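You operate a simulated robot arm through the tools that you are given. There is no shell and no other tool. Be economical: measure what you need, move in short steps, check, and stop when the job is done.

The job below is to be done with a simulated robot arm. You get a single attempt, and the scene is never put back.

JOB
Set the depth dial as the job plate says, then set the blue-band pivot block's rivet.
Fine: block in the nest, slide home, one stroke, slide out; leave the block there.

The check looks at the end state, three seconds after you hand in, the way a careful person would. Anything else that was tipped, shoved, dropped, spilled or broken makes it a failure.

ROBOT AND FRAMES
A 7-joint arm with a two-finger parallel gripper, fixed in place. Base frame: the origin is at the foot of the arm, x ahead of it, y to its left, z up; the work surface is at about z = 0.853. Readings come in m, rad, newtons and seconds.
With the tool pointing down near the work surface it reaches from about 0.3 to 0.7 m from the base axis. Its first joint turns from -1.152 to 1.152 rad. Payload 1.57 kg.
Tool frame: the origin (TCP) lies between the finger pads and is the grasp point; the fingertips stand 0.03 m ahead of it; z points along the fingers, y is the line along which they close. Largest opening 0.11 m; finger width 0.024, thickness 0.012; the body of the gripper, 0.048 by 0.112 m, starts 0.078 m behind the TCP.
Orientation is told as [roll, pitch, yaw] about the base's x, y, z axes, in that order, counted from this pose: with the fingers straight down and closing along the base's y, the tool's x points along the base's -x, its y along +y and its z along -z.

CONTROLS
- The arm moves only by the tool arm_command. Its argument "plan" is a list that holds one entry, the list of rows, each a list of 7 numbers: the shift along the tool's x, y, z in m, then the turn, a rotation vector about the tool's x, y, z in rad, then the opening in per cent of the stroke, from 0 (shut) to 100 (fully open). In form: [[[tx, ty, tz, wx, wy, wz, hand], ...]]. A call has 1 to 10 rows; each row shifts and turns the commanded pose from where the row before left it, along the tool's axes as they then stand. A row lasts 0.2 s, in which the tool goes at most 0.05 m and 0.15 rad; a call with a longer step from one row to the next is refused whole, and so is a gripper value outside its range. A pose out of reach is approached as far as the arm can. The call stops where the force on the tool passes 60 N (or 10 N more than at its start, if that is more) or the arm is blocked; 0.2 s more then pass. The fingers move at their own pace (about 0.108 m/s each) and stop on an object; they squeeze with about 24 N. The grip force told is the motor's: it shows also when the fingers shut on nothing. Time passes only in rows, and 0.2 s behind the last, so rows that do not move let the fingers close. The reply holds the time, the measured pose of the TCP, the force on the tool along the base axes, the opening and the grip force, in the units named above and with some noise.
- Cameras (640 x 400 px; columns grow to the right, rows downward): "scene" is fixed at [0.1545, -0.3807, 1.4114]; the picture's right is [0.86, -0.51, 0.00], its down [-0.25, -0.42, -0.87] and it looks along [0.45, 0.75, -0.49] (base axes); focal length 259 px, centre (320, 200). "wrist" rides on the gripper at [-0.036, 0, -0.08] in the tool frame; the picture's right is [0.00, -1.00, 0.00], its down [0.97, 0.00, -0.24] and it looks along [0.24, 0.00, 0.97] (tool axes); focal length 218 px, centre (320, 200). There is no depth. A picture from a camera that has moved, and an enlarged one, comes with that camera's place and axes in the base frame and with its lens.
- grab_frame(camera): a new picture of that camera. The clock stands still meanwhile.
- close_up(camera, box): a new picture of the part [left, top, right, bottom] of that camera's present view, enlarged. The clock stands still meanwhile.
- finish_job(): hands the job in; it is judged then, once.

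Work in short steps. Places have to be worked out from the pictures, the camera data and where the tool is seen: move nearer, look again, correct. Check each grasp and each placing, and mend what went wrong. You have 120 turns and 68 pictures in all, those below and enlarged ones among them. Open the gripper and draw the arm clear of the work before you hand the job in, unless the task says otherwise; then end with one line.

The tools are called after "Emit:" by a JSON object that holds its "api" and its "payload". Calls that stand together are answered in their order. arm_command: Moves the arm, as the interface text tells. Its arguments: {"type":"object","properties":{"plan":{"type":"array"}},"required":["plan"]} The other tools are called the same way: grab_frame (camera) takes a picture; close_up (camera, box) takes an enlarged picture of a part of a camera's view; finish_job () hands the job in.

At the start:

```text
clock: 0.0
position: [0.3629, 0.0883, 1.3167]
tool_rot: [0.001, -0.002, 0.0]
force: [0.4, 0.1, 1.1]
width: 0.11
grip_force: 0.0
```

scene: 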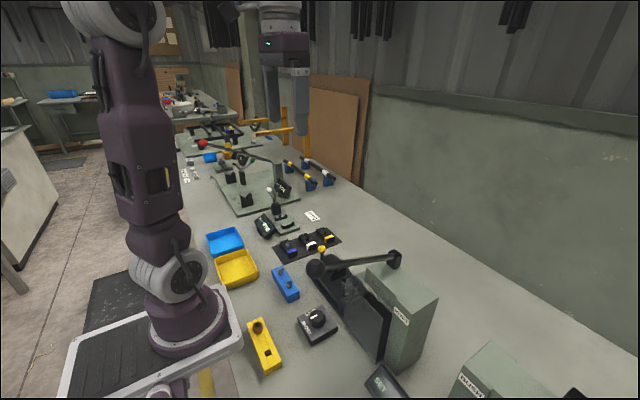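
wrist: 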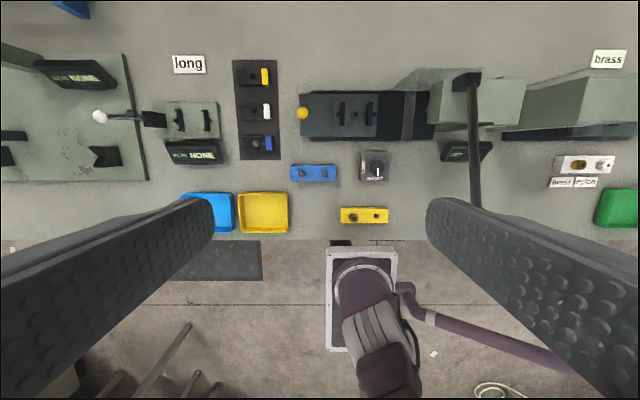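

I see a bench with a rack of banded blocks, a press with a sliding nest, and a dial. I'll take enlarged views to read the plates.

Emit:
{"api": "close_up", "payload": {"camera": "wrist", "box": [220, 50, 420, 175]}}

Emit:
{"api": "close_up", "payload": {"camera": "wrist", "box": [420, 40, 640, 240]}}

Emit:
{"api": "close_up", "payload": {"camera": "scene", "box": [240, 220, 440, 345]}}

```text
3.20 times, centred on (320, 112) of wrist
camera zoom: at [0.3992, 0.0889, 1.3968], right [0.0, -1.0, 0.0], down [-0.97, 0.0, 0.24], along [-0.24, 0.0, -0.97], focal length 698 px, centre (320, 480)
```

zoom: 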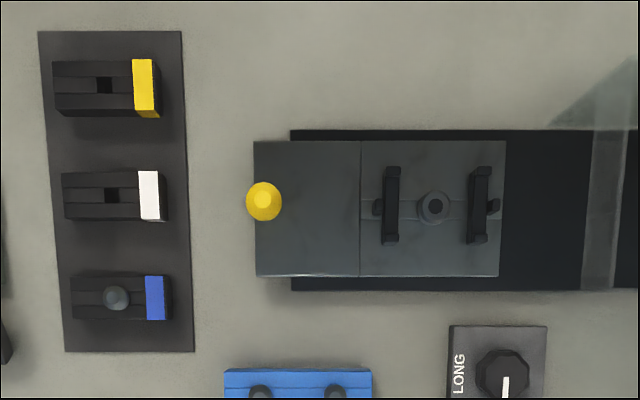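

```text
2.00 times, centred on (530, 140) of wrist
camera zoom: at [0.3992, 0.0889, 1.3968], right [0.0, -1.0, 0.0], down [-0.97, 0.0, 0.24], along [-0.24, 0.0, -0.97], focal length 436 px, centre (-100, 320)
```

zoom: 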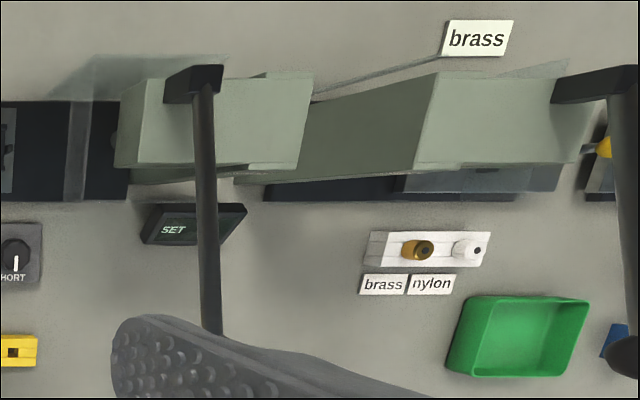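

```text
3.20 times, centred on (340, 282) of scene
camera zoom: at [0.1545, -0.3807, 1.4114], right [0.86, -0.51, 0.0], down [-0.25, -0.42, -0.87], along [0.45, 0.75, -0.49], focal length 829 px, centre (256, -64)
```

zoom: 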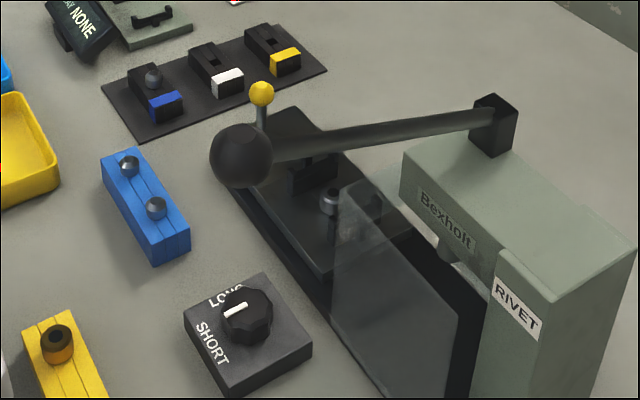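

I'll look at the other plates and displays before deciding which plate is the job plate.

Emit:
{"api": "close_up", "payload": {"camera": "wrist", "box": [0, 30, 240, 180]}}

Emit:
{"api": "close_up", "payload": {"camera": "scene", "box": [200, 130, 360, 230]}}

Emit:
{"api": "close_up", "payload": {"camera": "scene", "box": [300, 240, 560, 400]}}

```text
2.67 times, centred on (120, 105) of wrist
camera zoom: at [0.3992, 0.0889, 1.3968], right [0.0, -1.0, 0.0], down [-0.97, 0.0, 0.24], along [-0.24, 0.0, -0.97], focal length 582 px, centre (853, 453)
```

zoom: 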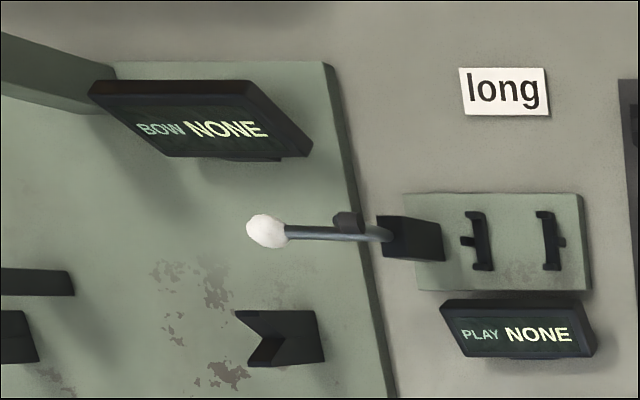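

```text
4.00 times, centred on (280, 180) of scene
camera zoom: at [0.1545, -0.3807, 1.4114], right [0.86, -0.51, 0.0], down [-0.25, -0.42, -0.87], along [0.45, 0.75, -0.49], focal length 1037 px, centre (480, 280)
```

zoom: 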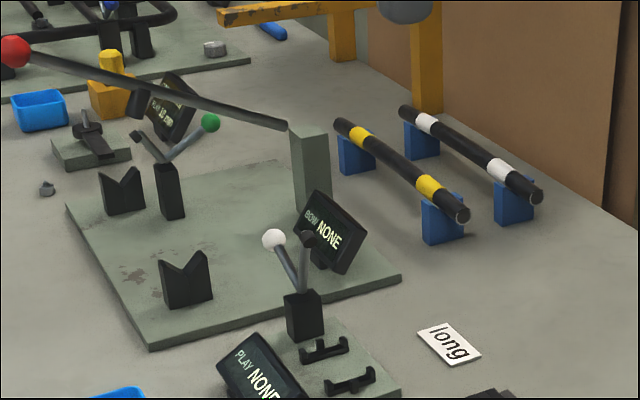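

```text
2.46 times, centred on (430, 320) of scene
camera zoom: at [0.1545, -0.3807, 1.4114], right [0.86, -0.51, 0.0], down [-0.25, -0.42, -0.87], along [0.45, 0.75, -0.49], focal length 638 px, centre (49, -95)
```

zoom: 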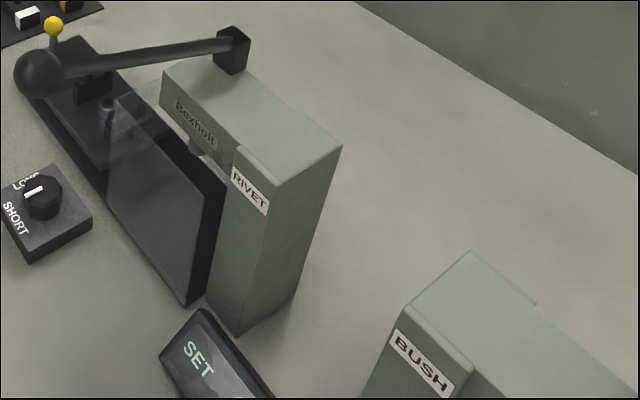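

The plate "long" stands by the rivet press, and "brass" by the bush press, so the dial must go to LONG. I place the dial at about (0.352, -0.041) and the lever ball at about (0.305, -0.116, 1.117). I'll move lower beside the dial with the hand half open.

Emit:
{"api": "arm_command", "payload": {"plan": [[[-0.0093, -0.017, 0.0417, 0, 0, 0, 50], [-0.0093, -0.017, 0.0417, 0, 0, 0, 50], [-0.0093, -0.017, 0.0417, 0, 0, 0, 50], [-0.0093, -0.017, 0.0417, 0, 0, 0, 50], [0, 0, 0, 0, 0, 0, 50]]]}}

Emit:
{"api": "grab_frame", "payload": {"camera": "wrist"}}

Emit:
{"api": "grab_frame", "payload": {"camera": "scene"}}

```text
clock: 1.2
position: [0.3986, 0.0201, 1.1498]
tool_rot: [0.0, -0.001, -0.001]
force: [-0.7, 0.9, -0.1]
width: 0.0549
grip_force: 0.0
```

```text
59 pictures are left
camera wrist: at [0.4364, 0.0201, 1.2296], right [0.0, -1.0, 0.0], down [-0.97, 0.0, 0.24], along [-0.24, 0.0, -0.97], focal length 218 px, centre (320, 200)
```

wrist: 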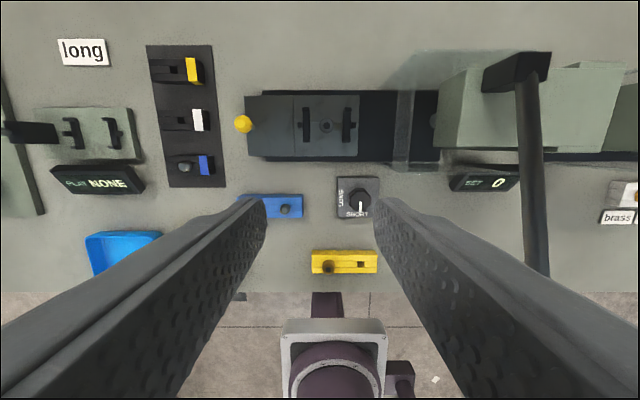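

```text
58 pictures are left
```

scene: 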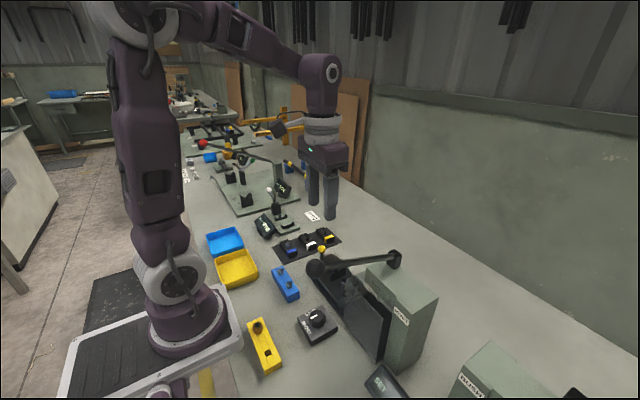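

The display reads SET 0. I'll enlarge the dial and the press slide.

Emit:
{"api": "close_up", "payload": {"camera": "wrist", "box": [310, 160, 410, 230]}}

Emit:
{"api": "close_up", "payload": {"camera": "wrist", "box": [225, 70, 465, 220]}}

```text
5.71 times, centred on (360, 195) of wrist
camera zoom: at [0.4364, 0.0201, 1.2296], right [0.0, -1.0, 0.0], down [-0.97, 0.0, 0.24], along [-0.24, 0.0, -0.97], focal length 1247 px, centre (91, 229)
```

zoom: 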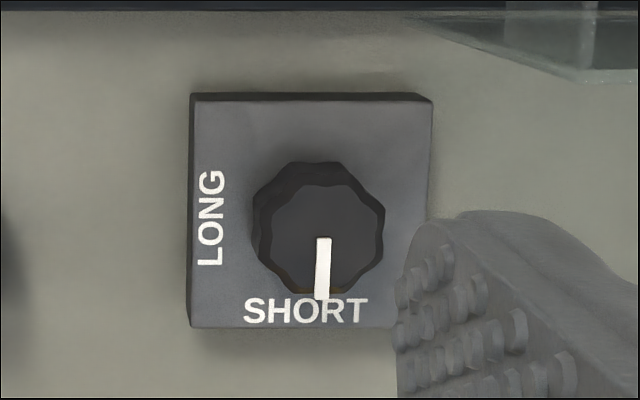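

```text
2.67 times, centred on (345, 145) of wrist
camera zoom: at [0.4364, 0.0201, 1.2296], right [0.0, -1.0, 0.0], down [-0.97, 0.0, 0.24], along [-0.24, 0.0, -0.97], focal length 582 px, centre (253, 347)
```

zoom: 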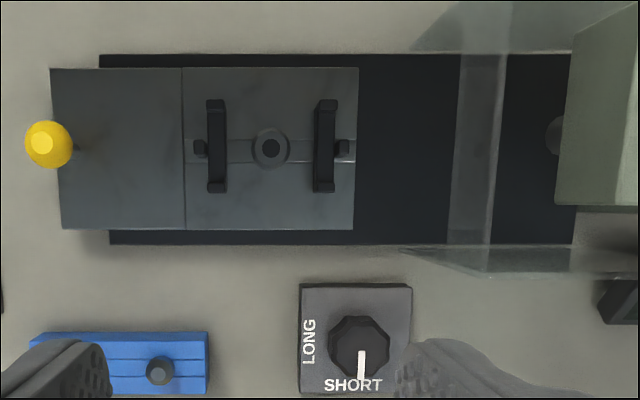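

The white pointer is on SHORT, and LONG is a quarter turn clockwise seen from above. I'll yaw the hand +90° first so its narrow side faces the lever on the way down.

Emit:
{"api": "arm_command", "payload": {"plan": [[[0, 0, 0, 0, 0, -0.1428, 50], [0, 0, 0, 0, 0, -0.1428, 50], [0, 0, 0, 0, 0, -0.1428, 50], [0, 0, 0, 0, 0, -0.1428, 50], [0, 0, 0, 0, 0, -0.1428, 50], [0, 0, 0, 0, 0, -0.1428, 50], [0, 0, 0, 0, 0, -0.1428, 50], [0, 0, 0, 0, 0, -0.1428, 50], [0, 0, 0, 0, 0, -0.1428, 50], [0, 0, 0, 0, 0, -0.1428, 50]]]}}

Emit:
{"api": "arm_command", "payload": {"plan": [[[0, 0, 0, 0, 0, -0.1428, 50], [0.0338, 0.0248, 0, 0, 0, 0, 50], [0.0338, 0.0248, 0, 0, 0, 0, 50], [0, 0, 0.04, 0, 0, 0, 50], [0, 0, 0.04, 0, 0, 0, 50], [0, 0, 0, 0, 0, 0, 50]]]}}

Emit:
{"api": "grab_frame", "payload": {"camera": "wrist"}}

Emit:
{"api": "grab_frame", "payload": {"camera": "scene"}}

```text
clock: 3.4
position: [0.3996, 0.0204, 1.1507]
tool_rot: [0.001, 0.001, 1.43]
force: [0.2, 0.1, 0.6]
width: 0.0551
grip_force: 0.1
```

```text
clock: 4.8
position: [0.3515, -0.0469, 1.07]
tool_rot: [0.0, 0.0, 1.568]
force: [-0.6, 0.9, -0.1]
width: 0.0549
grip_force: 0.0
```

```text
55 pictures are left
camera wrist: at [0.3512, -0.0106, 1.1494], right [1.0, 0.0, 0.0], down [0.0, -0.97, 0.24], along [0.0, -0.24, -0.97], focal length 218 px, centre (320, 200)
```

wrist: 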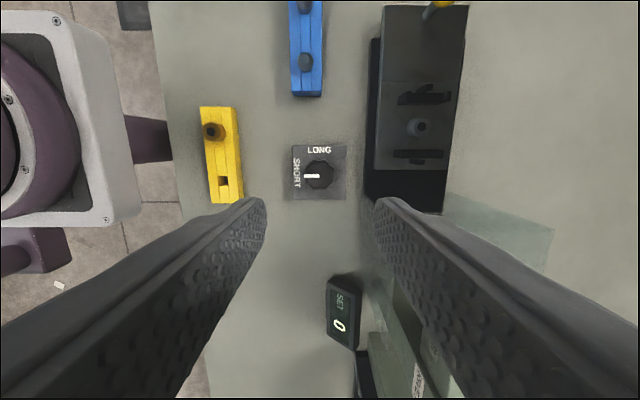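

```text
54 pictures are left
```

scene: 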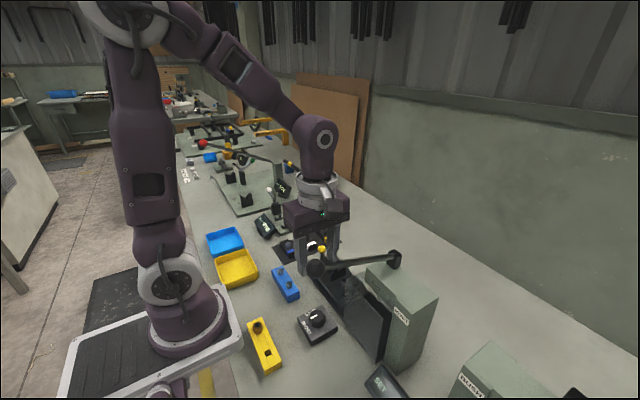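

The knob centre reads about (0.350, -0.045), with the hand almost above it. I'll centre and descend in steps, then look.

Emit:
{"api": "arm_command", "payload": {"plan": [[[-0.002, 0.001, 0.04, 0, 0, 0, 50], [0, 0, 0.04, 0, 0, 0, 50], [0, 0, 0.04, 0, 0, 0, 50], [0, 0, 0.03, 0, 0, 0, 50], [0, 0, 0, 0, 0, 0, 50]]]}}

Emit:
{"api": "grab_frame", "payload": {"camera": "wrist"}}

Emit:
{"api": "close_up", "payload": {"camera": "scene", "box": [260, 220, 420, 345]}}

```text
clock: 6.0
position: [0.3491, -0.0446, 0.9209]
tool_rot: [0.001, -0.001, 1.569]
force: [-0.2, -0.8, 2.1]
width: 0.0551
grip_force: 0.0
```

```text
53 pictures are left
camera wrist: at [0.3496, -0.0081, 1.0007], right [1.0, 0.0, 0.0], down [0.0, -0.97, 0.24], along [0.0, -0.24, -0.97], focal length 218 px, centre (320, 200)
```

wrist: 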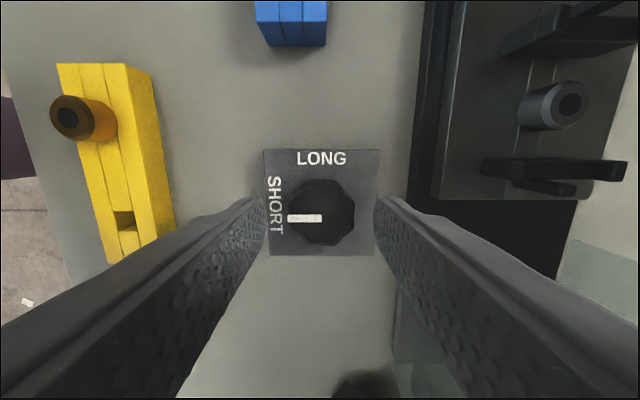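

```text
3.20 times, centred on (340, 282) of scene
camera zoom: at [0.1545, -0.3807, 1.4114], right [0.86, -0.51, 0.0], down [-0.25, -0.42, -0.87], along [0.45, 0.75, -0.49], focal length 829 px, centre (256, -64)
```

zoom: 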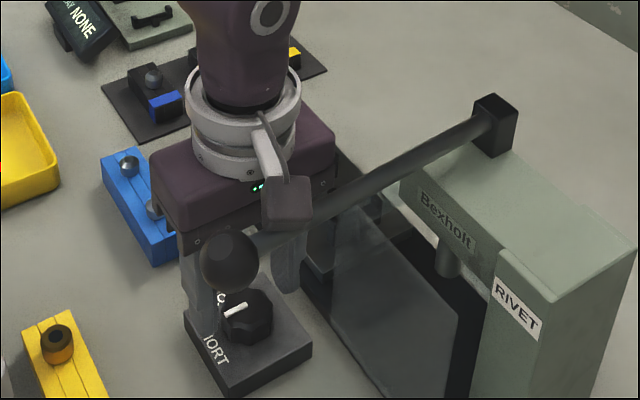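

The lever ball now sits lower than before: something sticking out on the hand's -y side has pressed it down. I'll rise straight up and see whether the lever springs back.

Emit:
{"api": "arm_command", "payload": {"plan": [[[0, 0, -0.03, 0, 0, 0, 50], [0, 0, -0.03, 0, 0, 0, 50], [0, 0, -0.03, 0, 0, 0, 50], [0, 0, -0.03, 0, 0, 0, 50], [0, 0, -0.04, 0, 0, 0, 50], [0, 0, -0.04, 0, 0, 0, 50], [0, 0, -0.04, 0, 0, 0, 50], [0, 0, 0, 0, 0, 0, 50]]]}}

Emit:
{"api": "close_up", "payload": {"camera": "scene", "box": [260, 200, 460, 400]}}

Emit:
{"api": "close_up", "payload": {"camera": "wrist", "box": [260, 100, 460, 400]}}

```text
clock: 7.8
position: [0.3485, -0.046, 1.1605]
tool_rot: [0.001, -0.001, 1.568]
force: [0.1, -0.1, 0.3]
width: 0.0548
grip_force: 0.0
```

```text
2.00 times, centred on (360, 300) of scene
camera zoom: at [0.1545, -0.3807, 1.4114], right [0.86, -0.51, 0.0], down [-0.25, -0.42, -0.87], along [0.45, 0.75, -0.49], focal length 518 px, centre (240, 0)
```

zoom: 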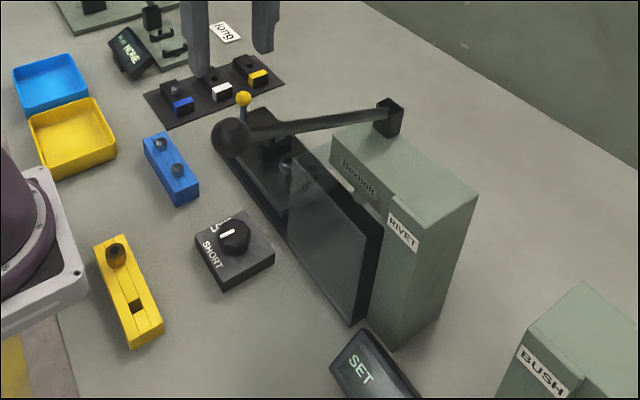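

```text
1.33 times, centred on (360, 250) of wrist
camera zoom: at [0.3495, -0.009, 1.2398], right [1.0, 0.0, 0.0], down [0.0, -0.97, 0.24], along [0.0, -0.24, -0.97], focal length 291 px, centre (267, 133)
```

zoom: 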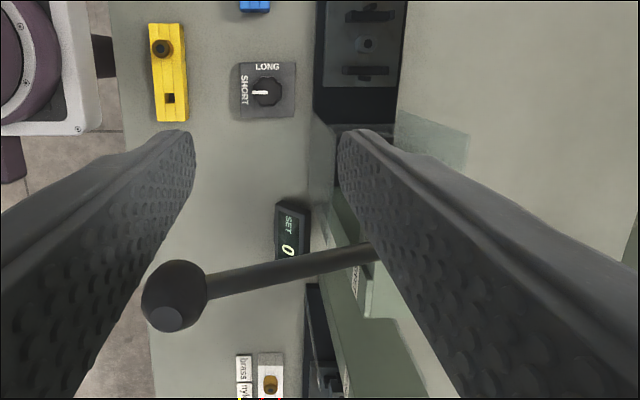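

The lever came back up, and the display still shows SET 0. I'll turn the hand to yaw -90° so that protrusion faces away from the lever, then look at the hand.

Emit:
{"api": "arm_command", "payload": {"plan": [[[-0.02, 0, 0, 0, 0, 0.1496, 50], [0, 0, 0, 0, 0, 0.1496, 50], [0, 0, 0, 0, 0, 0.1496, 50], [0, 0, 0, 0, 0, 0.1496, 50], [0, 0, 0, 0, 0, 0.1496, 50], [0, 0, 0, 0, 0, 0.1496, 50], [0, 0, 0, 0, 0, 0.1496, 50], [0, 0, 0, 0, 0, 0.1496, 50], [0, 0, 0, 0, 0, 0.1496, 50], [0, 0, 0, 0, 0, 0.1496, 50]]]}}

Emit:
{"api": "arm_command", "payload": {"plan": [[[0, 0, 0, 0, 0, 0.1496, 50], [0, 0, 0, 0, 0, 0.1496, 50], [0, 0, 0, 0, 0, 0.1496, 50], [0, 0, 0, 0, 0, 0.1496, 50], [0, 0, 0, 0, 0, 0.1496, 50], [0, 0, 0, 0, 0, 0.1496, 50], [0, 0, 0, 0, 0, 0.1496, 50], [0, 0, 0, 0, 0, 0.1496, 50], [0, 0, 0, 0, 0, 0.1496, 50], [0, 0, 0, 0, 0, 0.1496, 50]]]}}

Emit:
{"api": "arm_command", "payload": {"plan": [[[0, 0, 0, 0, 0, 0.1466, 50], [0, 0, 0, 0, 0, 0, 50]]]}}

Emit:
{"api": "grab_frame", "payload": {"camera": "scene"}}

```text
clock: 10.0
position: [0.3488, -0.0255, 1.1604]
tool_rot: [0.0, 0.0, 0.072]
force: [0.4, 0.5, 0.4]
width: 0.0551
grip_force: 0.0
```

```text
clock: 12.2
position: [0.3492, -0.0252, 1.1603]
tool_rot: [-0.001, -0.001, -1.424]
force: [-1.0, -0.2, -0.1]
width: 0.0551
grip_force: 0.2
```

```text
clock: 12.8
position: [0.3495, -0.0251, 1.1597]
tool_rot: [0.0, 0.0, -1.571]
force: [-0.6, 0.4, 0.5]
width: 0.055
grip_force: 0.0
```

```text
49 pictures are left
```

scene: 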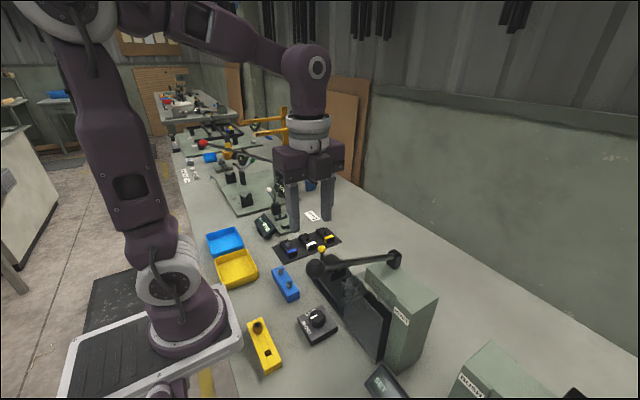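

Emit:
{"api": "close_up", "payload": {"camera": "scene", "box": [250, 100, 370, 240]}}

```text
2.86 times, centred on (310, 170) of scene
camera zoom: at [0.1545, -0.3807, 1.4114], right [0.86, -0.51, 0.0], down [-0.25, -0.42, -0.87], along [0.45, 0.75, -0.49], focal length 740 px, centre (349, 286)
```

zoom: 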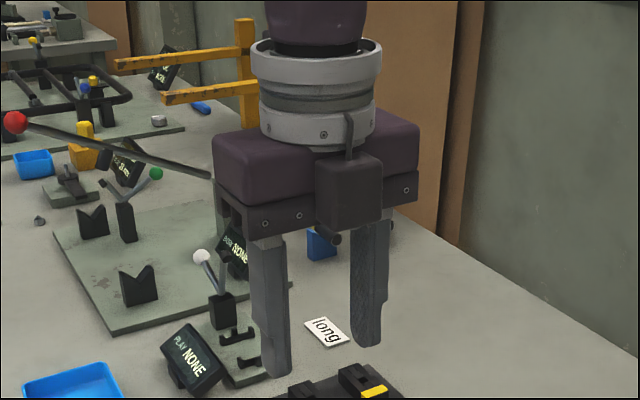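

The hand has boxes on both flat sides, reaching further than its ends. So yaw 0 is the best pose for passing the lever, and I'll turn to +90° only once the hand is below the lever. First I go back to yaw 0.

Emit:
{"api": "arm_command", "payload": {"plan": [[[0, 0, 0, 0, 0, -0.1428, 50], [0, 0, 0, 0, 0, -0.1428, 50], [0, 0, 0, 0, 0, -0.1428, 50], [0, 0, 0, 0, 0, -0.1428, 50], [0, 0, 0, 0, 0, -0.1428, 50], [0, 0, 0, 0, 0, -0.1428, 50], [0, 0, 0, 0, 0, -0.1428, 50], [0, 0, 0, 0, 0, -0.1428, 50], [0, 0, 0, 0, 0, -0.1428, 50], [0, 0, 0, 0, 0, -0.1428, 50]]]}}

Emit:
{"api": "arm_command", "payload": {"plan": [[[0, 0, 0, 0, 0, -0.1428, 50], [0, -0.018, 0, 0, 0, 0, 50], [0, 0, 0.04, 0, 0, 0, 50], [0, 0, 0.04, 0, 0, 0, 50], [0, 0, 0.02, 0, 0, 0, 50], [0, 0, 0, 0, 0, 0, 50]]]}}

Emit:
{"api": "close_up", "payload": {"camera": "scene", "box": [240, 150, 440, 350]}}

Emit:
{"api": "grab_frame", "payload": {"camera": "wrist"}}

```text
clock: 15.0
position: [0.3498, -0.0246, 1.1599]
tool_rot: [0.0, 0.0, -0.137]
force: [0.2, -0.1, 0.6]
width: 0.0548
grip_force: 0.0
```

```text
clock: 16.4
position: [0.3492, -0.0434, 1.0608]
tool_rot: [0.0, 0.001, 0.002]
force: [-0.7, -0.4, -1.0]
width: 0.0547
grip_force: 0.1
```

```text
2.00 times, centred on (340, 250) of scene
camera zoom: at [0.1545, -0.3807, 1.4114], right [0.86, -0.51, 0.0], down [-0.25, -0.42, -0.87], along [0.45, 0.75, -0.49], focal length 518 px, centre (280, 100)
```

zoom: 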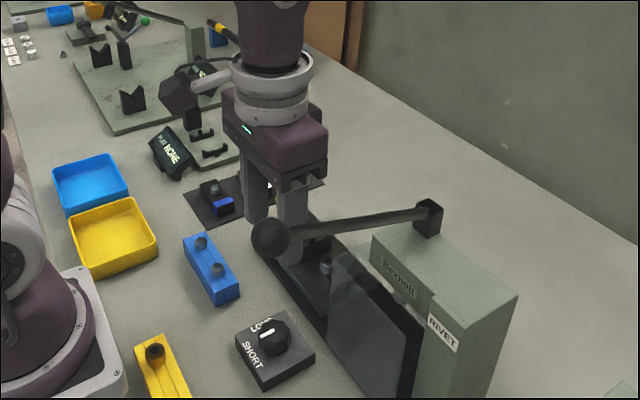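

```text
46 pictures are left
camera wrist: at [0.3865, -0.0427, 1.1399], right [0.0, -1.0, 0.0], down [-0.97, 0.0, 0.24], along [-0.24, 0.0, -0.97], focal length 218 px, centre (320, 200)
```

wrist: 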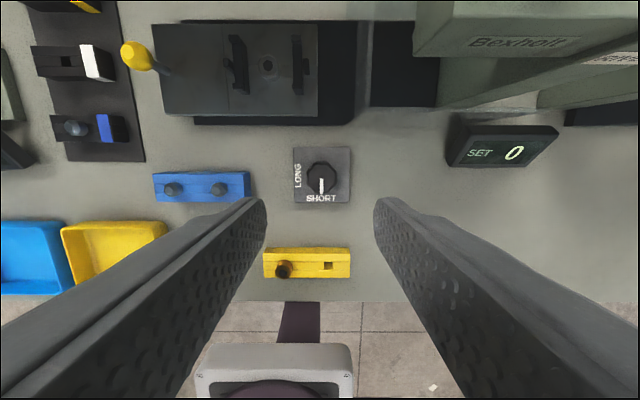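

The SET side confirms 0. The knob is at (0.350, -0.044). The long side box lies on the tool's +x side, so I'll turn the knob from yaw 0 to -90°, which swings that box away from the lever. Descending at yaw 0.

Emit:
{"api": "arm_command", "payload": {"plan": [[[0, 0, 0.04, 0, 0, 0, 50], [0, 0, 0.04, 0, 0, 0, 50], [0, 0, 0.04, 0, 0, 0, 50], [0, 0, 0.022, 0, 0, 0, 50], [0, 0, 0, 0, 0, 0, 50]]]}}

Emit:
{"api": "close_up", "payload": {"camera": "scene", "box": [240, 200, 440, 350]}}

Emit:
{"api": "grab_frame", "payload": {"camera": "wrist"}}

```text
clock: 17.6
position: [0.3495, -0.0429, 0.9181]
tool_rot: [-0.001, 0.0, 0.002]
force: [1.0, 0.7, 0.0]
width: 0.0551
grip_force: 0.0
```

```text
2.67 times, centred on (340, 275) of scene
camera zoom: at [0.1545, -0.3807, 1.4114], right [0.86, -0.51, 0.0], down [-0.25, -0.42, -0.87], along [0.45, 0.75, -0.49], focal length 691 px, centre (267, 0)
```

zoom: 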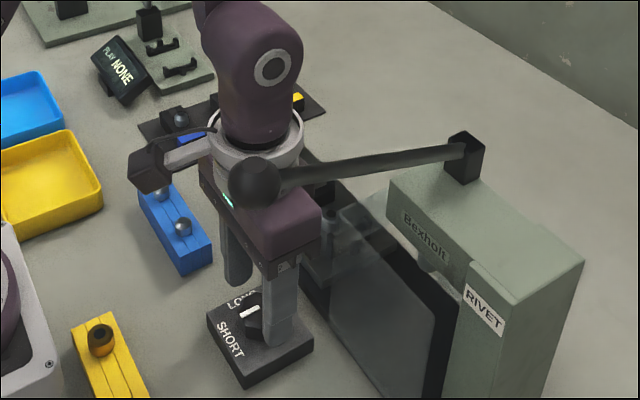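

```text
44 pictures are left
camera wrist: at [0.386, -0.0427, 0.9981], right [0.0, -1.0, 0.0], down [-0.97, 0.0, 0.24], along [-0.24, 0.0, -0.97], focal length 218 px, centre (320, 200)
```

wrist: 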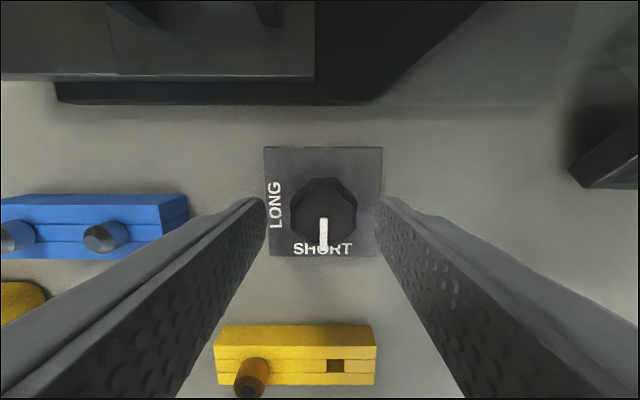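

The lever is up and the knob lies between the fingers. I'll go 12 mm lower with a small centring shift, then close.

Emit:
{"api": "arm_command", "payload": {"plan": [[[-0.002, -0.001, 0.006, 0, 0, 0, 50], [0, 0, 0.006, 0, 0, 0, 50], [0, 0, 0, 0, 0, 0, 20], [0, 0, 0, 0, 0, 0, 20], [0, 0, 0, 0, 0, 0, 20]]]}}

Emit:
{"api": "grab_frame", "payload": {"camera": "wrist"}}

```text
clock: 18.8
position: [0.3506, -0.0456, 0.9069]
tool_rot: [-0.001, -0.002, 0.0]
force: [0.9, -15.3, 6.2]
width: 0.0357
grip_force: 42.5
```

```text
43 pictures are left
camera wrist: at [0.3881, -0.0446, 0.9861], right [0.0, -1.0, 0.0], down [-0.97, 0.0, 0.24], along [-0.24, 0.0, -0.97], focal length 218 px, centre (320, 200)
```

wrist: 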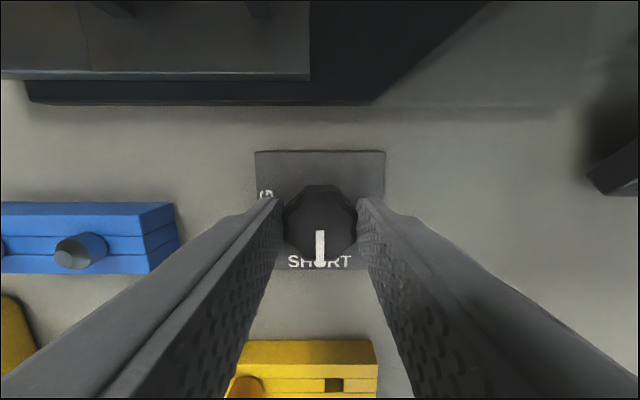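

The knob is gripped at 36 mm, with a 15 N side load that says the knob centre is about 2 mm toward -y. I'll shift a little and turn clockwise by a quarter turn.

Emit:
{"api": "arm_command", "payload": {"plan": [[[0, -0.0015, 0, 0, 0, 0, 20], [0, 0, 0, 0, 0, 0.12, 20], [0, 0, 0, 0, 0, 0.12, 20], [0, 0, 0, 0, 0, 0.12, 20], [0, 0, 0, 0, 0, 0.12, 20], [0, 0, 0, 0, 0, 0, 20]]]}}

Emit:
{"api": "grab_frame", "payload": {"camera": "wrist"}}

```text
clock: 20.2
position: [0.3509, -0.0454, 0.9057]
tool_rot: [0.0, -0.002, -0.48]
force: [1.7, 0.2, 18.4]
width: 0.0357
grip_force: 42.5
```

```text
42 pictures are left
camera wrist: at [0.3839, -0.0619, 0.9861], right [-0.46, -0.89, 0.0], down [-0.86, 0.45, 0.24], along [-0.21, 0.11, -0.97], focal length 218 px, centre (320, 200)
```

wrist: 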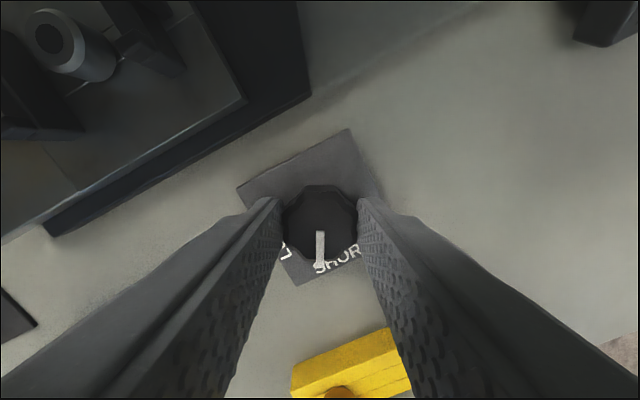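

The pointer turns with the hand. There is about 18 N upward, so I'm pressing slightly; I'll lift 1.5 mm and go on to 90°.

Emit:
{"api": "arm_command", "payload": {"plan": [[[0, 0, -0.0015, 0, 0, 0.121, 20], [0, 0, 0, 0, 0, 0.121, 20], [0, 0, 0, 0, 0, 0.121, 20], [0, 0, 0, 0, 0, 0.121, 20], [0, 0, 0, 0, 0, 0.121, 20], [0, 0, 0, 0, 0, 0.121, 20], [0, 0, 0, 0, 0, 0.121, 20], [0, 0, 0, 0, 0, 0.121, 20], [0, 0, 0, 0, 0, 0.121, 20], [0, 0, 0, 0, 0, 0, 20]]]}}

Emit:
{"api": "grab_frame", "payload": {"camera": "wrist"}}

```text
clock: 22.4
position: [0.3497, -0.0465, 0.9087]
tool_rot: [-0.004, 0.0, -1.569]
force: [-21.9, -21.5, -17.3]
width: 0.0359
grip_force: 42.6
```

```text
41 pictures are left
camera wrist: at [0.3508, -0.0818, 0.9875], right [-1.0, 0.0, 0.0], down [0.0, 0.97, 0.24], along [0.0, 0.24, -0.97], focal length 218 px, centre (320, 200)
```

wrist: 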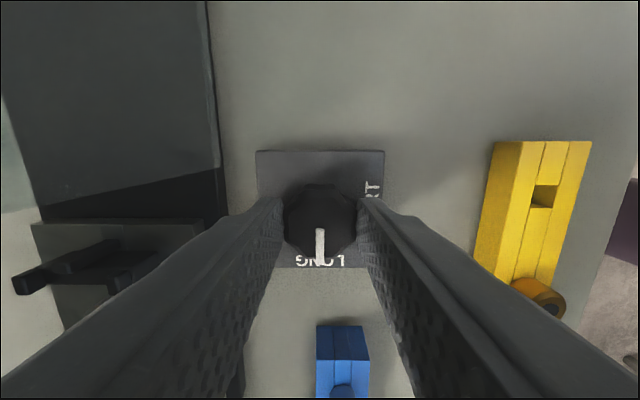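

The pointer is on LONG. I'll release, rise a little, move away to +y, and look at it.

Emit:
{"api": "arm_command", "payload": {"plan": [[[0, 0, 0, 0, 0, 0, 50], [0, 0, 0, 0, 0, 0, 50], [0, 0, -0.02, 0, 0, 0, 50], [0, 0, -0.015, 0, 0, 0, 50], [0.03, 0, 0, 0, 0, 0, 50], [0.02, 0, -0.03, 0, 0, 0, 50], [0, 0, -0.05, 0, 0, 0, 50], [0, 0, -0.05, 0, 0, 0, 50], [0, 0, 0, 0, 0, 0, 50]]]}}

Emit:
{"api": "grab_frame", "payload": {"camera": "wrist"}}

Emit:
{"api": "grab_frame", "payload": {"camera": "scene"}}

```text
clock: 24.4
position: [0.3508, 0.0046, 1.0742]
tool_rot: [0.0, 0.0, -1.567]
force: [-0.1, -0.7, 0.5]
width: 0.0552
grip_force: 0.0
```

```text
40 pictures are left
camera wrist: at [0.3519, -0.0317, 1.1536], right [-1.0, 0.0, 0.0], down [0.0, 0.97, 0.24], along [0.0, 0.24, -0.97], focal length 218 px, centre (320, 200)
```

wrist: 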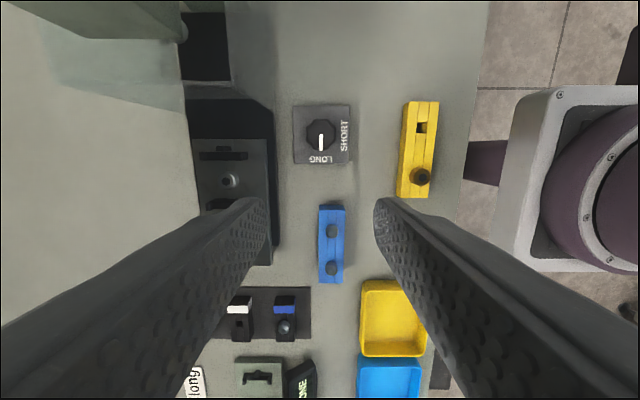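

```text
39 pictures are left
```

scene: 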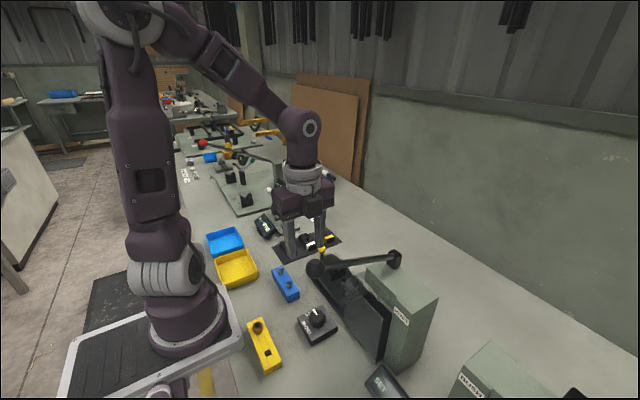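

The dial points squarely at LONG. Next I'll move above the rack's blue-band block, at about (0.405, 0.228), and look.

Emit:
{"api": "arm_command", "payload": {"plan": [[[0.037, 0.009, 0, 0, 0, 0, 60], [0.037, 0.009, 0, 0, 0, 0, 60], [0.037, 0.009, 0, 0, 0, 0, 60], [0.037, 0.009, 0, 0, 0, 0, 60], [0.037, 0.009, 0, 0, 0, 0, 60], [0.037, 0.009, 0, 0, 0, 0, 60], [0, 0, 0, 0, 0, 0, 60]]]}}

Emit:
{"api": "grab_frame", "payload": {"camera": "wrist"}}

Emit:
{"api": "close_up", "payload": {"camera": "scene", "box": [260, 210, 380, 310]}}

```text
clock: 26.0
position: [0.4032, 0.2269, 1.0732]
tool_rot: [0.0, -0.001, -1.567]
force: [1.0, -0.3, -0.9]
width: 0.0659
grip_force: 0.0
```

```text
38 pictures are left
camera wrist: at [0.4046, 0.1911, 1.1518], right [-1.0, 0.0, 0.0], down [0.0, 0.97, 0.24], along [0.0, 0.24, -0.97], focal length 218 px, centre (320, 200)
```

wrist: 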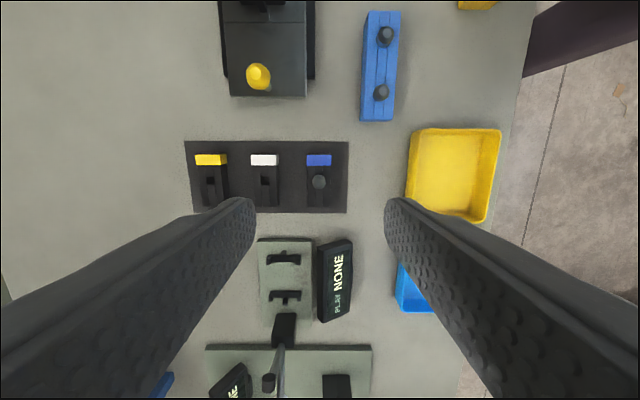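

```text
4.00 times, centred on (320, 260) of scene
camera zoom: at [0.1545, -0.3807, 1.4114], right [0.86, -0.51, 0.0], down [-0.25, -0.42, -0.87], along [0.45, 0.75, -0.49], focal length 1037 px, centre (320, -40)
```

zoom: 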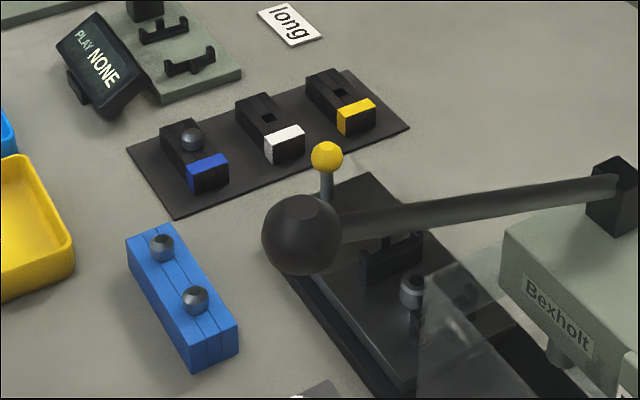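

The blue block has a rivet standing in it. I place the block at about (0.407, 0.232), long axis along y. I'll descend part way, centring, and look closer.

Emit:
{"api": "arm_command", "payload": {"plan": [[[0.003, 0.002, 0.04, 0, 0, 0, 70], [0.002, 0.0015, 0.04, 0, 0, 0, 70], [0, 0, 0.04, 0, 0, 0, 70], [0, 0, 0.02, 0, 0, 0, 70], [0, 0, 0, 0, 0, 0, 70]]]}}

Emit:
{"api": "grab_frame", "payload": {"camera": "wrist"}}

Emit:
{"api": "close_up", "payload": {"camera": "scene", "box": [240, 180, 380, 300]}}

```text
clock: 27.2
position: [0.4074, 0.2319, 0.9324]
tool_rot: [0.0, 0.0, -1.568]
force: [0.5, -0.4, -0.7]
width: 0.0769
grip_force: 0.0
```

```text
36 pictures are left
camera wrist: at [0.4084, 0.1956, 1.0116], right [-1.0, 0.0, 0.0], down [0.0, 0.97, 0.24], along [0.0, 0.24, -0.97], focal length 218 px, centre (320, 200)
```

wrist: 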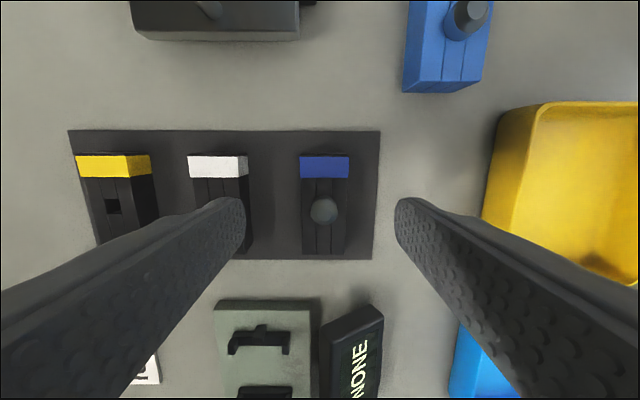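

```text
3.33 times, centred on (310, 240) of scene
camera zoom: at [0.1545, -0.3807, 1.4114], right [0.86, -0.51, 0.0], down [-0.25, -0.42, -0.87], along [0.45, 0.75, -0.49], focal length 864 px, centre (353, 67)
```

zoom: 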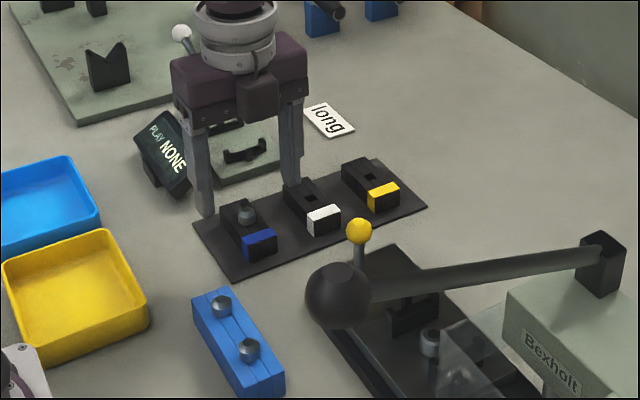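

The fingers are wide enough to touch the white block, so I'll narrow to 47% before going down. I shift 1.5 mm in x, then lower to the block and close.

Emit:
{"api": "arm_command", "payload": {"plan": [[[0, -0.0015, 0, 0, 0, 0, 47], [0, 0, 0, 0, 0, 0, 47], [0, 0, 0.02, 0, 0, 0, 47], [0, 0, 0.015, 0, 0, 0, 47], [0, 0, 0, 0, 0, 0, 47]]]}}

Emit:
{"api": "grab_frame", "payload": {"camera": "wrist"}}

Emit:
{"api": "close_up", "payload": {"camera": "scene", "box": [260, 200, 360, 280]}}

```text
clock: 28.4
position: [0.4057, 0.2307, 0.898]
tool_rot: [0.0, 0.0, -1.568]
force: [0.1, 0.5, 0.6]
width: 0.0519
grip_force: 0.0
```

```text
34 pictures are left
camera wrist: at [0.4071, 0.1959, 0.9767], right [-1.0, 0.0, 0.0], down [0.0, 0.97, 0.24], along [0.0, 0.24, -0.97], focal length 218 px, centre (320, 200)
```

wrist: 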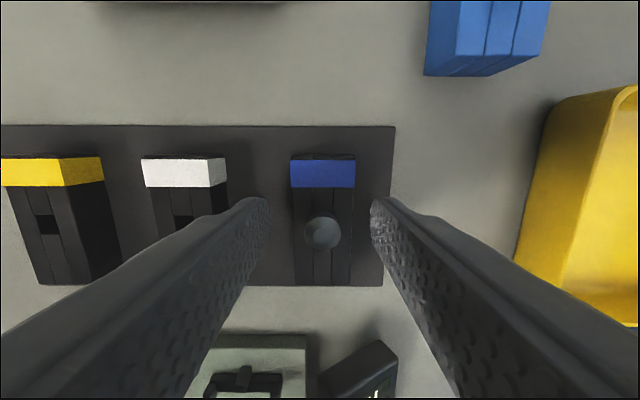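

```text
5.00 times, centred on (310, 240) of scene
camera zoom: at [0.1545, -0.3807, 1.4114], right [0.86, -0.51, 0.0], down [-0.25, -0.42, -0.87], along [0.45, 0.75, -0.49], focal length 1296 px, centre (370, 0)
```

zoom: 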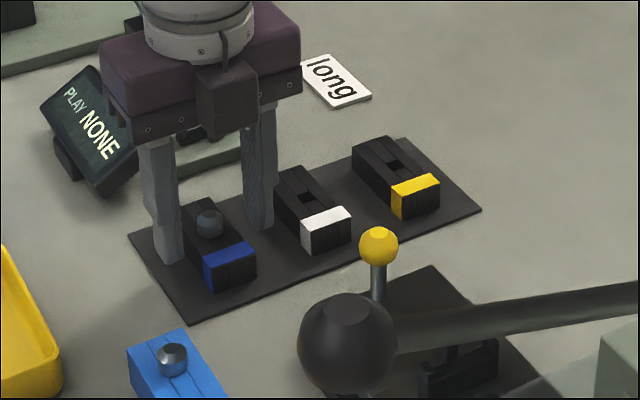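

The fingers straddle the blue block. I'll lower 4 mm and close.

Emit:
{"api": "arm_command", "payload": {"plan": [[[0, 0, 0.004, 0, 0, 0, 47], [0, 0, 0, 0, 0, 0, 15], [0, 0, 0, 0, 0, 0, 15], [0, 0, 0, 0, 0, 0, 15]]]}}

Emit:
{"api": "arm_command", "payload": {"plan": [[[0, 0, -0.02, 0, 0, 0, 15], [0, 0, -0.03, 0, 0, 0, 15], [0, 0, -0.04, 0, 0, 0, 15], [0, 0, -0.04, 0, 0, 0, 15], [0, 0, 0, 0, 0, 0, 15]]]}}

Emit:
{"api": "grab_frame", "payload": {"camera": "wrist"}}

Emit:
{"api": "close_up", "payload": {"camera": "scene", "box": [250, 140, 370, 280]}}

```text
clock: 29.4
position: [0.4058, 0.2317, 0.8939]
tool_rot: [0.0, 0.0, -1.568]
force: [-0.5, 0.0, -0.7]
width: 0.0292
grip_force: 24.0
```

```text
clock: 30.6
position: [0.4049, 0.2304, 1.0248]
tool_rot: [0.0, 0.0, -1.567]
force: [0.5, 0.1, -0.8]
width: 0.0293
grip_force: 24.8
```

```text
32 pictures are left
camera wrist: at [0.4062, 0.1955, 1.1038], right [-1.0, 0.0, 0.0], down [0.0, 0.97, 0.24], along [0.0, 0.24, -0.97], focal length 218 px, centre (320, 200)
```

wrist: 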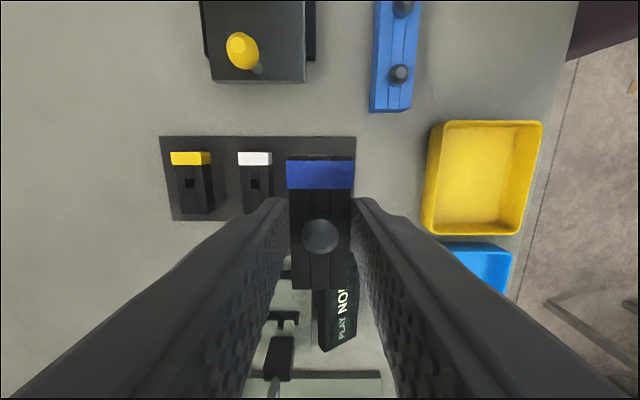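

```text
2.86 times, centred on (310, 210) of scene
camera zoom: at [0.1545, -0.3807, 1.4114], right [0.86, -0.51, 0.0], down [-0.25, -0.42, -0.87], along [0.45, 0.75, -0.49], focal length 740 px, centre (349, 171)
```

zoom: 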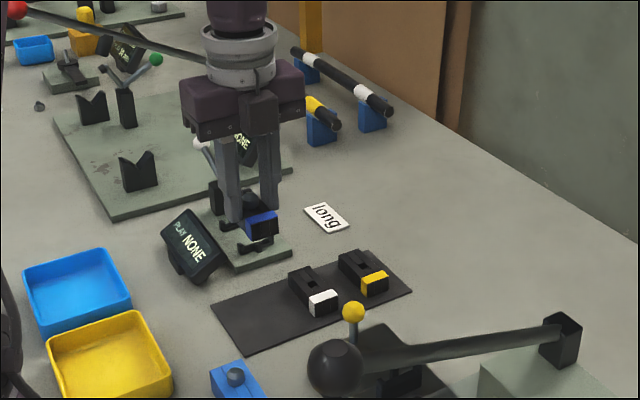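

The block is held at 29 mm, rivet still standing in it. I'll carry it over toward the nest at about (0.466, 0.012), staying high, and look.

Emit:
{"api": "arm_command", "payload": {"plan": [[[-0.038, 0.0122, -0.008, 0, 0, 0, 15], [-0.038, 0.0122, -0.008, 0, 0, 0, 15], [-0.038, 0.0122, -0.008, 0, 0, 0, 15], [-0.038, 0.0122, -0.008, 0, 0, 0, 15], [-0.038, 0.0122, -0.008, 0, 0, 0, 15], [0, 0, 0, 0, 0, 0, 15]]]}}

Emit:
{"api": "grab_frame", "payload": {"camera": "wrist"}}

Emit:
{"api": "close_up", "payload": {"camera": "scene", "box": [260, 180, 420, 320]}}

```text
clock: 32.0
position: [0.4688, 0.0395, 1.0653]
tool_rot: [-0.001, 0.001, -1.566]
force: [0.3, 0.5, -1.1]
width: 0.0291
grip_force: 23.9
```

```text
30 pictures are left
camera wrist: at [0.469, 0.0052, 1.1441], right [-1.0, 0.0, 0.0], down [0.0, 0.97, 0.24], along [0.0, 0.24, -0.97], focal length 218 px, centre (320, 200)
```

wrist: 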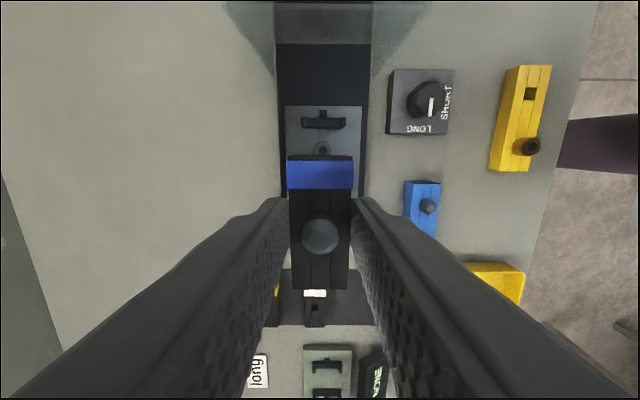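

```text
2.86 times, centred on (340, 250) of scene
camera zoom: at [0.1545, -0.3808, 1.4114], right [0.86, -0.51, 0.0], down [-0.25, -0.42, -0.87], along [0.45, 0.75, -0.49], focal length 740 px, centre (263, 57)
```

zoom: 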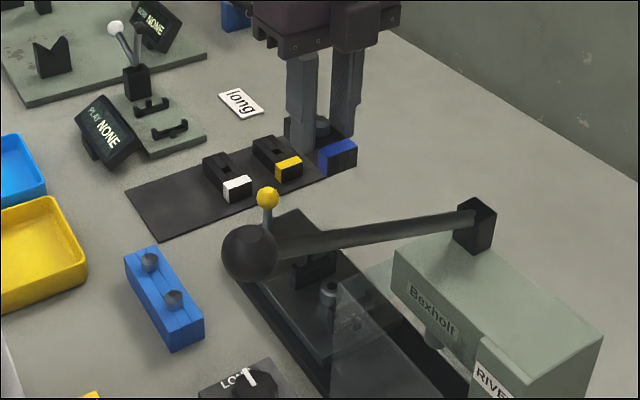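

From several views I put the anvil at (0.466, 0.010). The rivet sits about 2 mm toward -y of the TCP. I'll go above it, descend to z 0.955, and check alignment.

Emit:
{"api": "arm_command", "payload": {"plan": [[[-0.0275, -0.0025, 0, 0, 0, 0, 15], [0, 0, 0.04, 0, 0, 0, 15], [0, 0, 0.04, 0, 0, 0, 15], [0, 0, 0.03, 0, 0, 0, 15], [0, 0, 0, 0, 0, 0, 15]]]}}

Emit:
{"api": "close_up", "payload": {"camera": "scene", "box": [290, 200, 410, 320]}}

Emit:
{"api": "grab_frame", "payload": {"camera": "wrist"}}

```text
clock: 33.2
position: [0.4647, 0.0132, 0.9553]
tool_rot: [0.001, 0.001, -1.567]
force: [-0.5, 0.6, -0.8]
width: 0.0291
grip_force: 24.0
```

```text
3.33 times, centred on (350, 260) of scene
camera zoom: at [0.1546, -0.3807, 1.4114], right [0.86, -0.51, 0.0], down [-0.25, -0.42, -0.87], along [0.45, 0.75, -0.49], focal length 864 px, centre (220, 0)
```

zoom: 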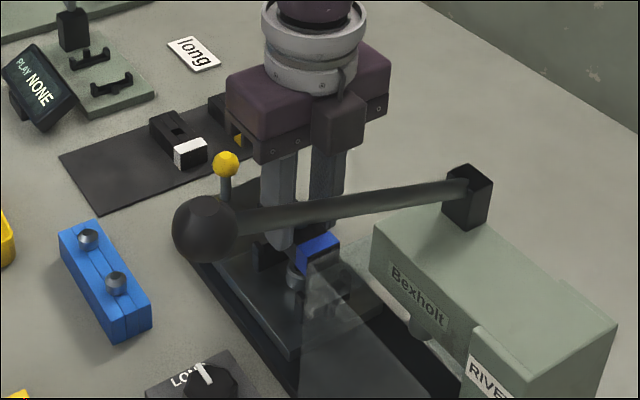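

```text
27 pictures are left
camera wrist: at [0.4658, -0.0222, 1.0341], right [-1.0, 0.0, 0.0], down [0.0, 0.97, 0.24], along [0.0, 0.24, -0.97], focal length 218 px, centre (320, 200)
```

wrist: 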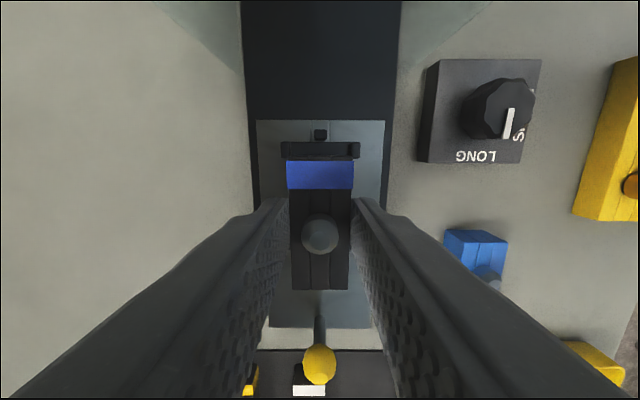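

The block is in line with the saddles in x, and the nest centre works out at y ≈ 0.011. I'll shift 2 mm toward -y and lower in small steps.

Emit:
{"api": "arm_command", "payload": {"plan": [[[-0.002, 0.0, 0.0, 0, 0, 0, 15], [0, 0, 0.008, 0, 0, 0, 15], [0, 0, 0.008, 0, 0, 0, 15], [0, 0, 0, 0, 0, 0, 15]]]}}

Emit:
{"api": "close_up", "payload": {"camera": "scene", "box": [310, 230, 390, 300]}}

Emit:
{"api": "close_up", "payload": {"camera": "wrist", "box": [230, 100, 410, 320]}}

```text
clock: 34.2
position: [0.465, 0.0117, 0.9392]
tool_rot: [0.0, -0.001, -1.566]
force: [-1.7, -3.0, 14.1]
width: 0.0289
grip_force: 24.0
```

```text
5.71 times, centred on (350, 265) of scene
camera zoom: at [0.1543, -0.3808, 1.4114], right [0.86, -0.51, 0.0], down [-0.25, -0.42, -0.87], along [0.45, 0.75, -0.49], focal length 1481 px, centre (149, -171)
```

zoom: 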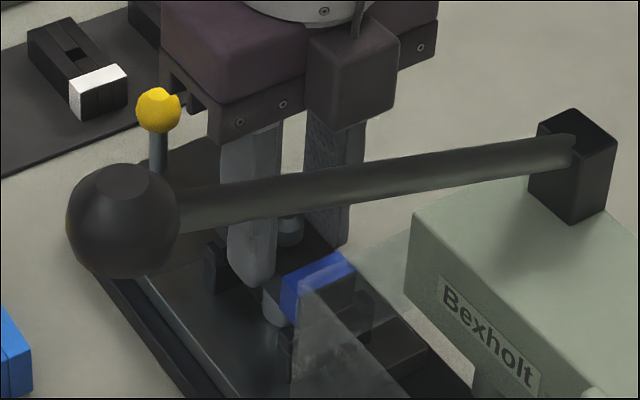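

```text
1.82 times, centred on (320, 210) of wrist
camera zoom: at [0.4659, -0.024, 1.0185], right [-1.0, 0.0, 0.0], down [0.0, 0.97, 0.24], along [0.0, 0.24, -0.97], focal length 397 px, centre (320, 182)
```

zoom: 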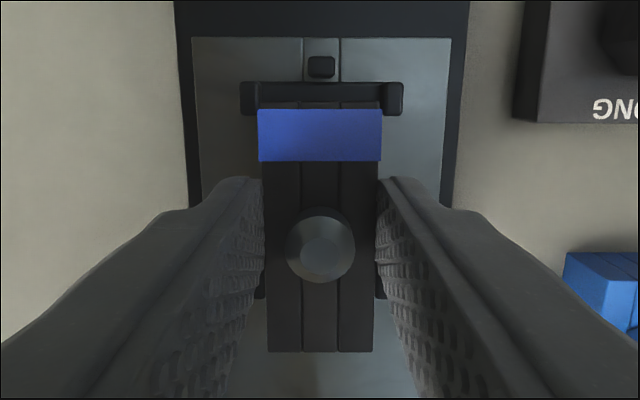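

There is 14 N of contact at TCP z 0.939, and the block looks centred between the end stops. I'll press 1.5 mm more to learn whether it's fully seated.

Emit:
{"api": "arm_command", "payload": {"plan": [[[0, 0, 0.0015, 0, 0, 0, 15], [0, 0, 0, 0, 0, 0, 15]]]}}

Emit:
{"api": "close_up", "payload": {"camera": "scene", "box": [330, 245, 380, 290]}}

```text
clock: 34.8
position: [0.4656, 0.0119, 0.9367]
tool_rot: [0.003, 0.0, -1.566]
force: [0.6, -3.2, 13.5]
width: 0.0295
grip_force: 23.8
```

```text
8.89 times, centred on (355, 268) of scene
camera zoom: at [0.1544, -0.3808, 1.4114], right [0.86, -0.51, 0.0], down [-0.25, -0.42, -0.87], along [0.45, 0.75, -0.49], focal length 2304 px, centre (9, -400)
```

zoom: 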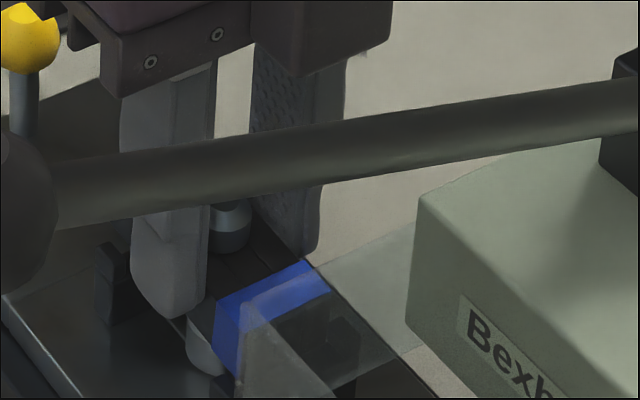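

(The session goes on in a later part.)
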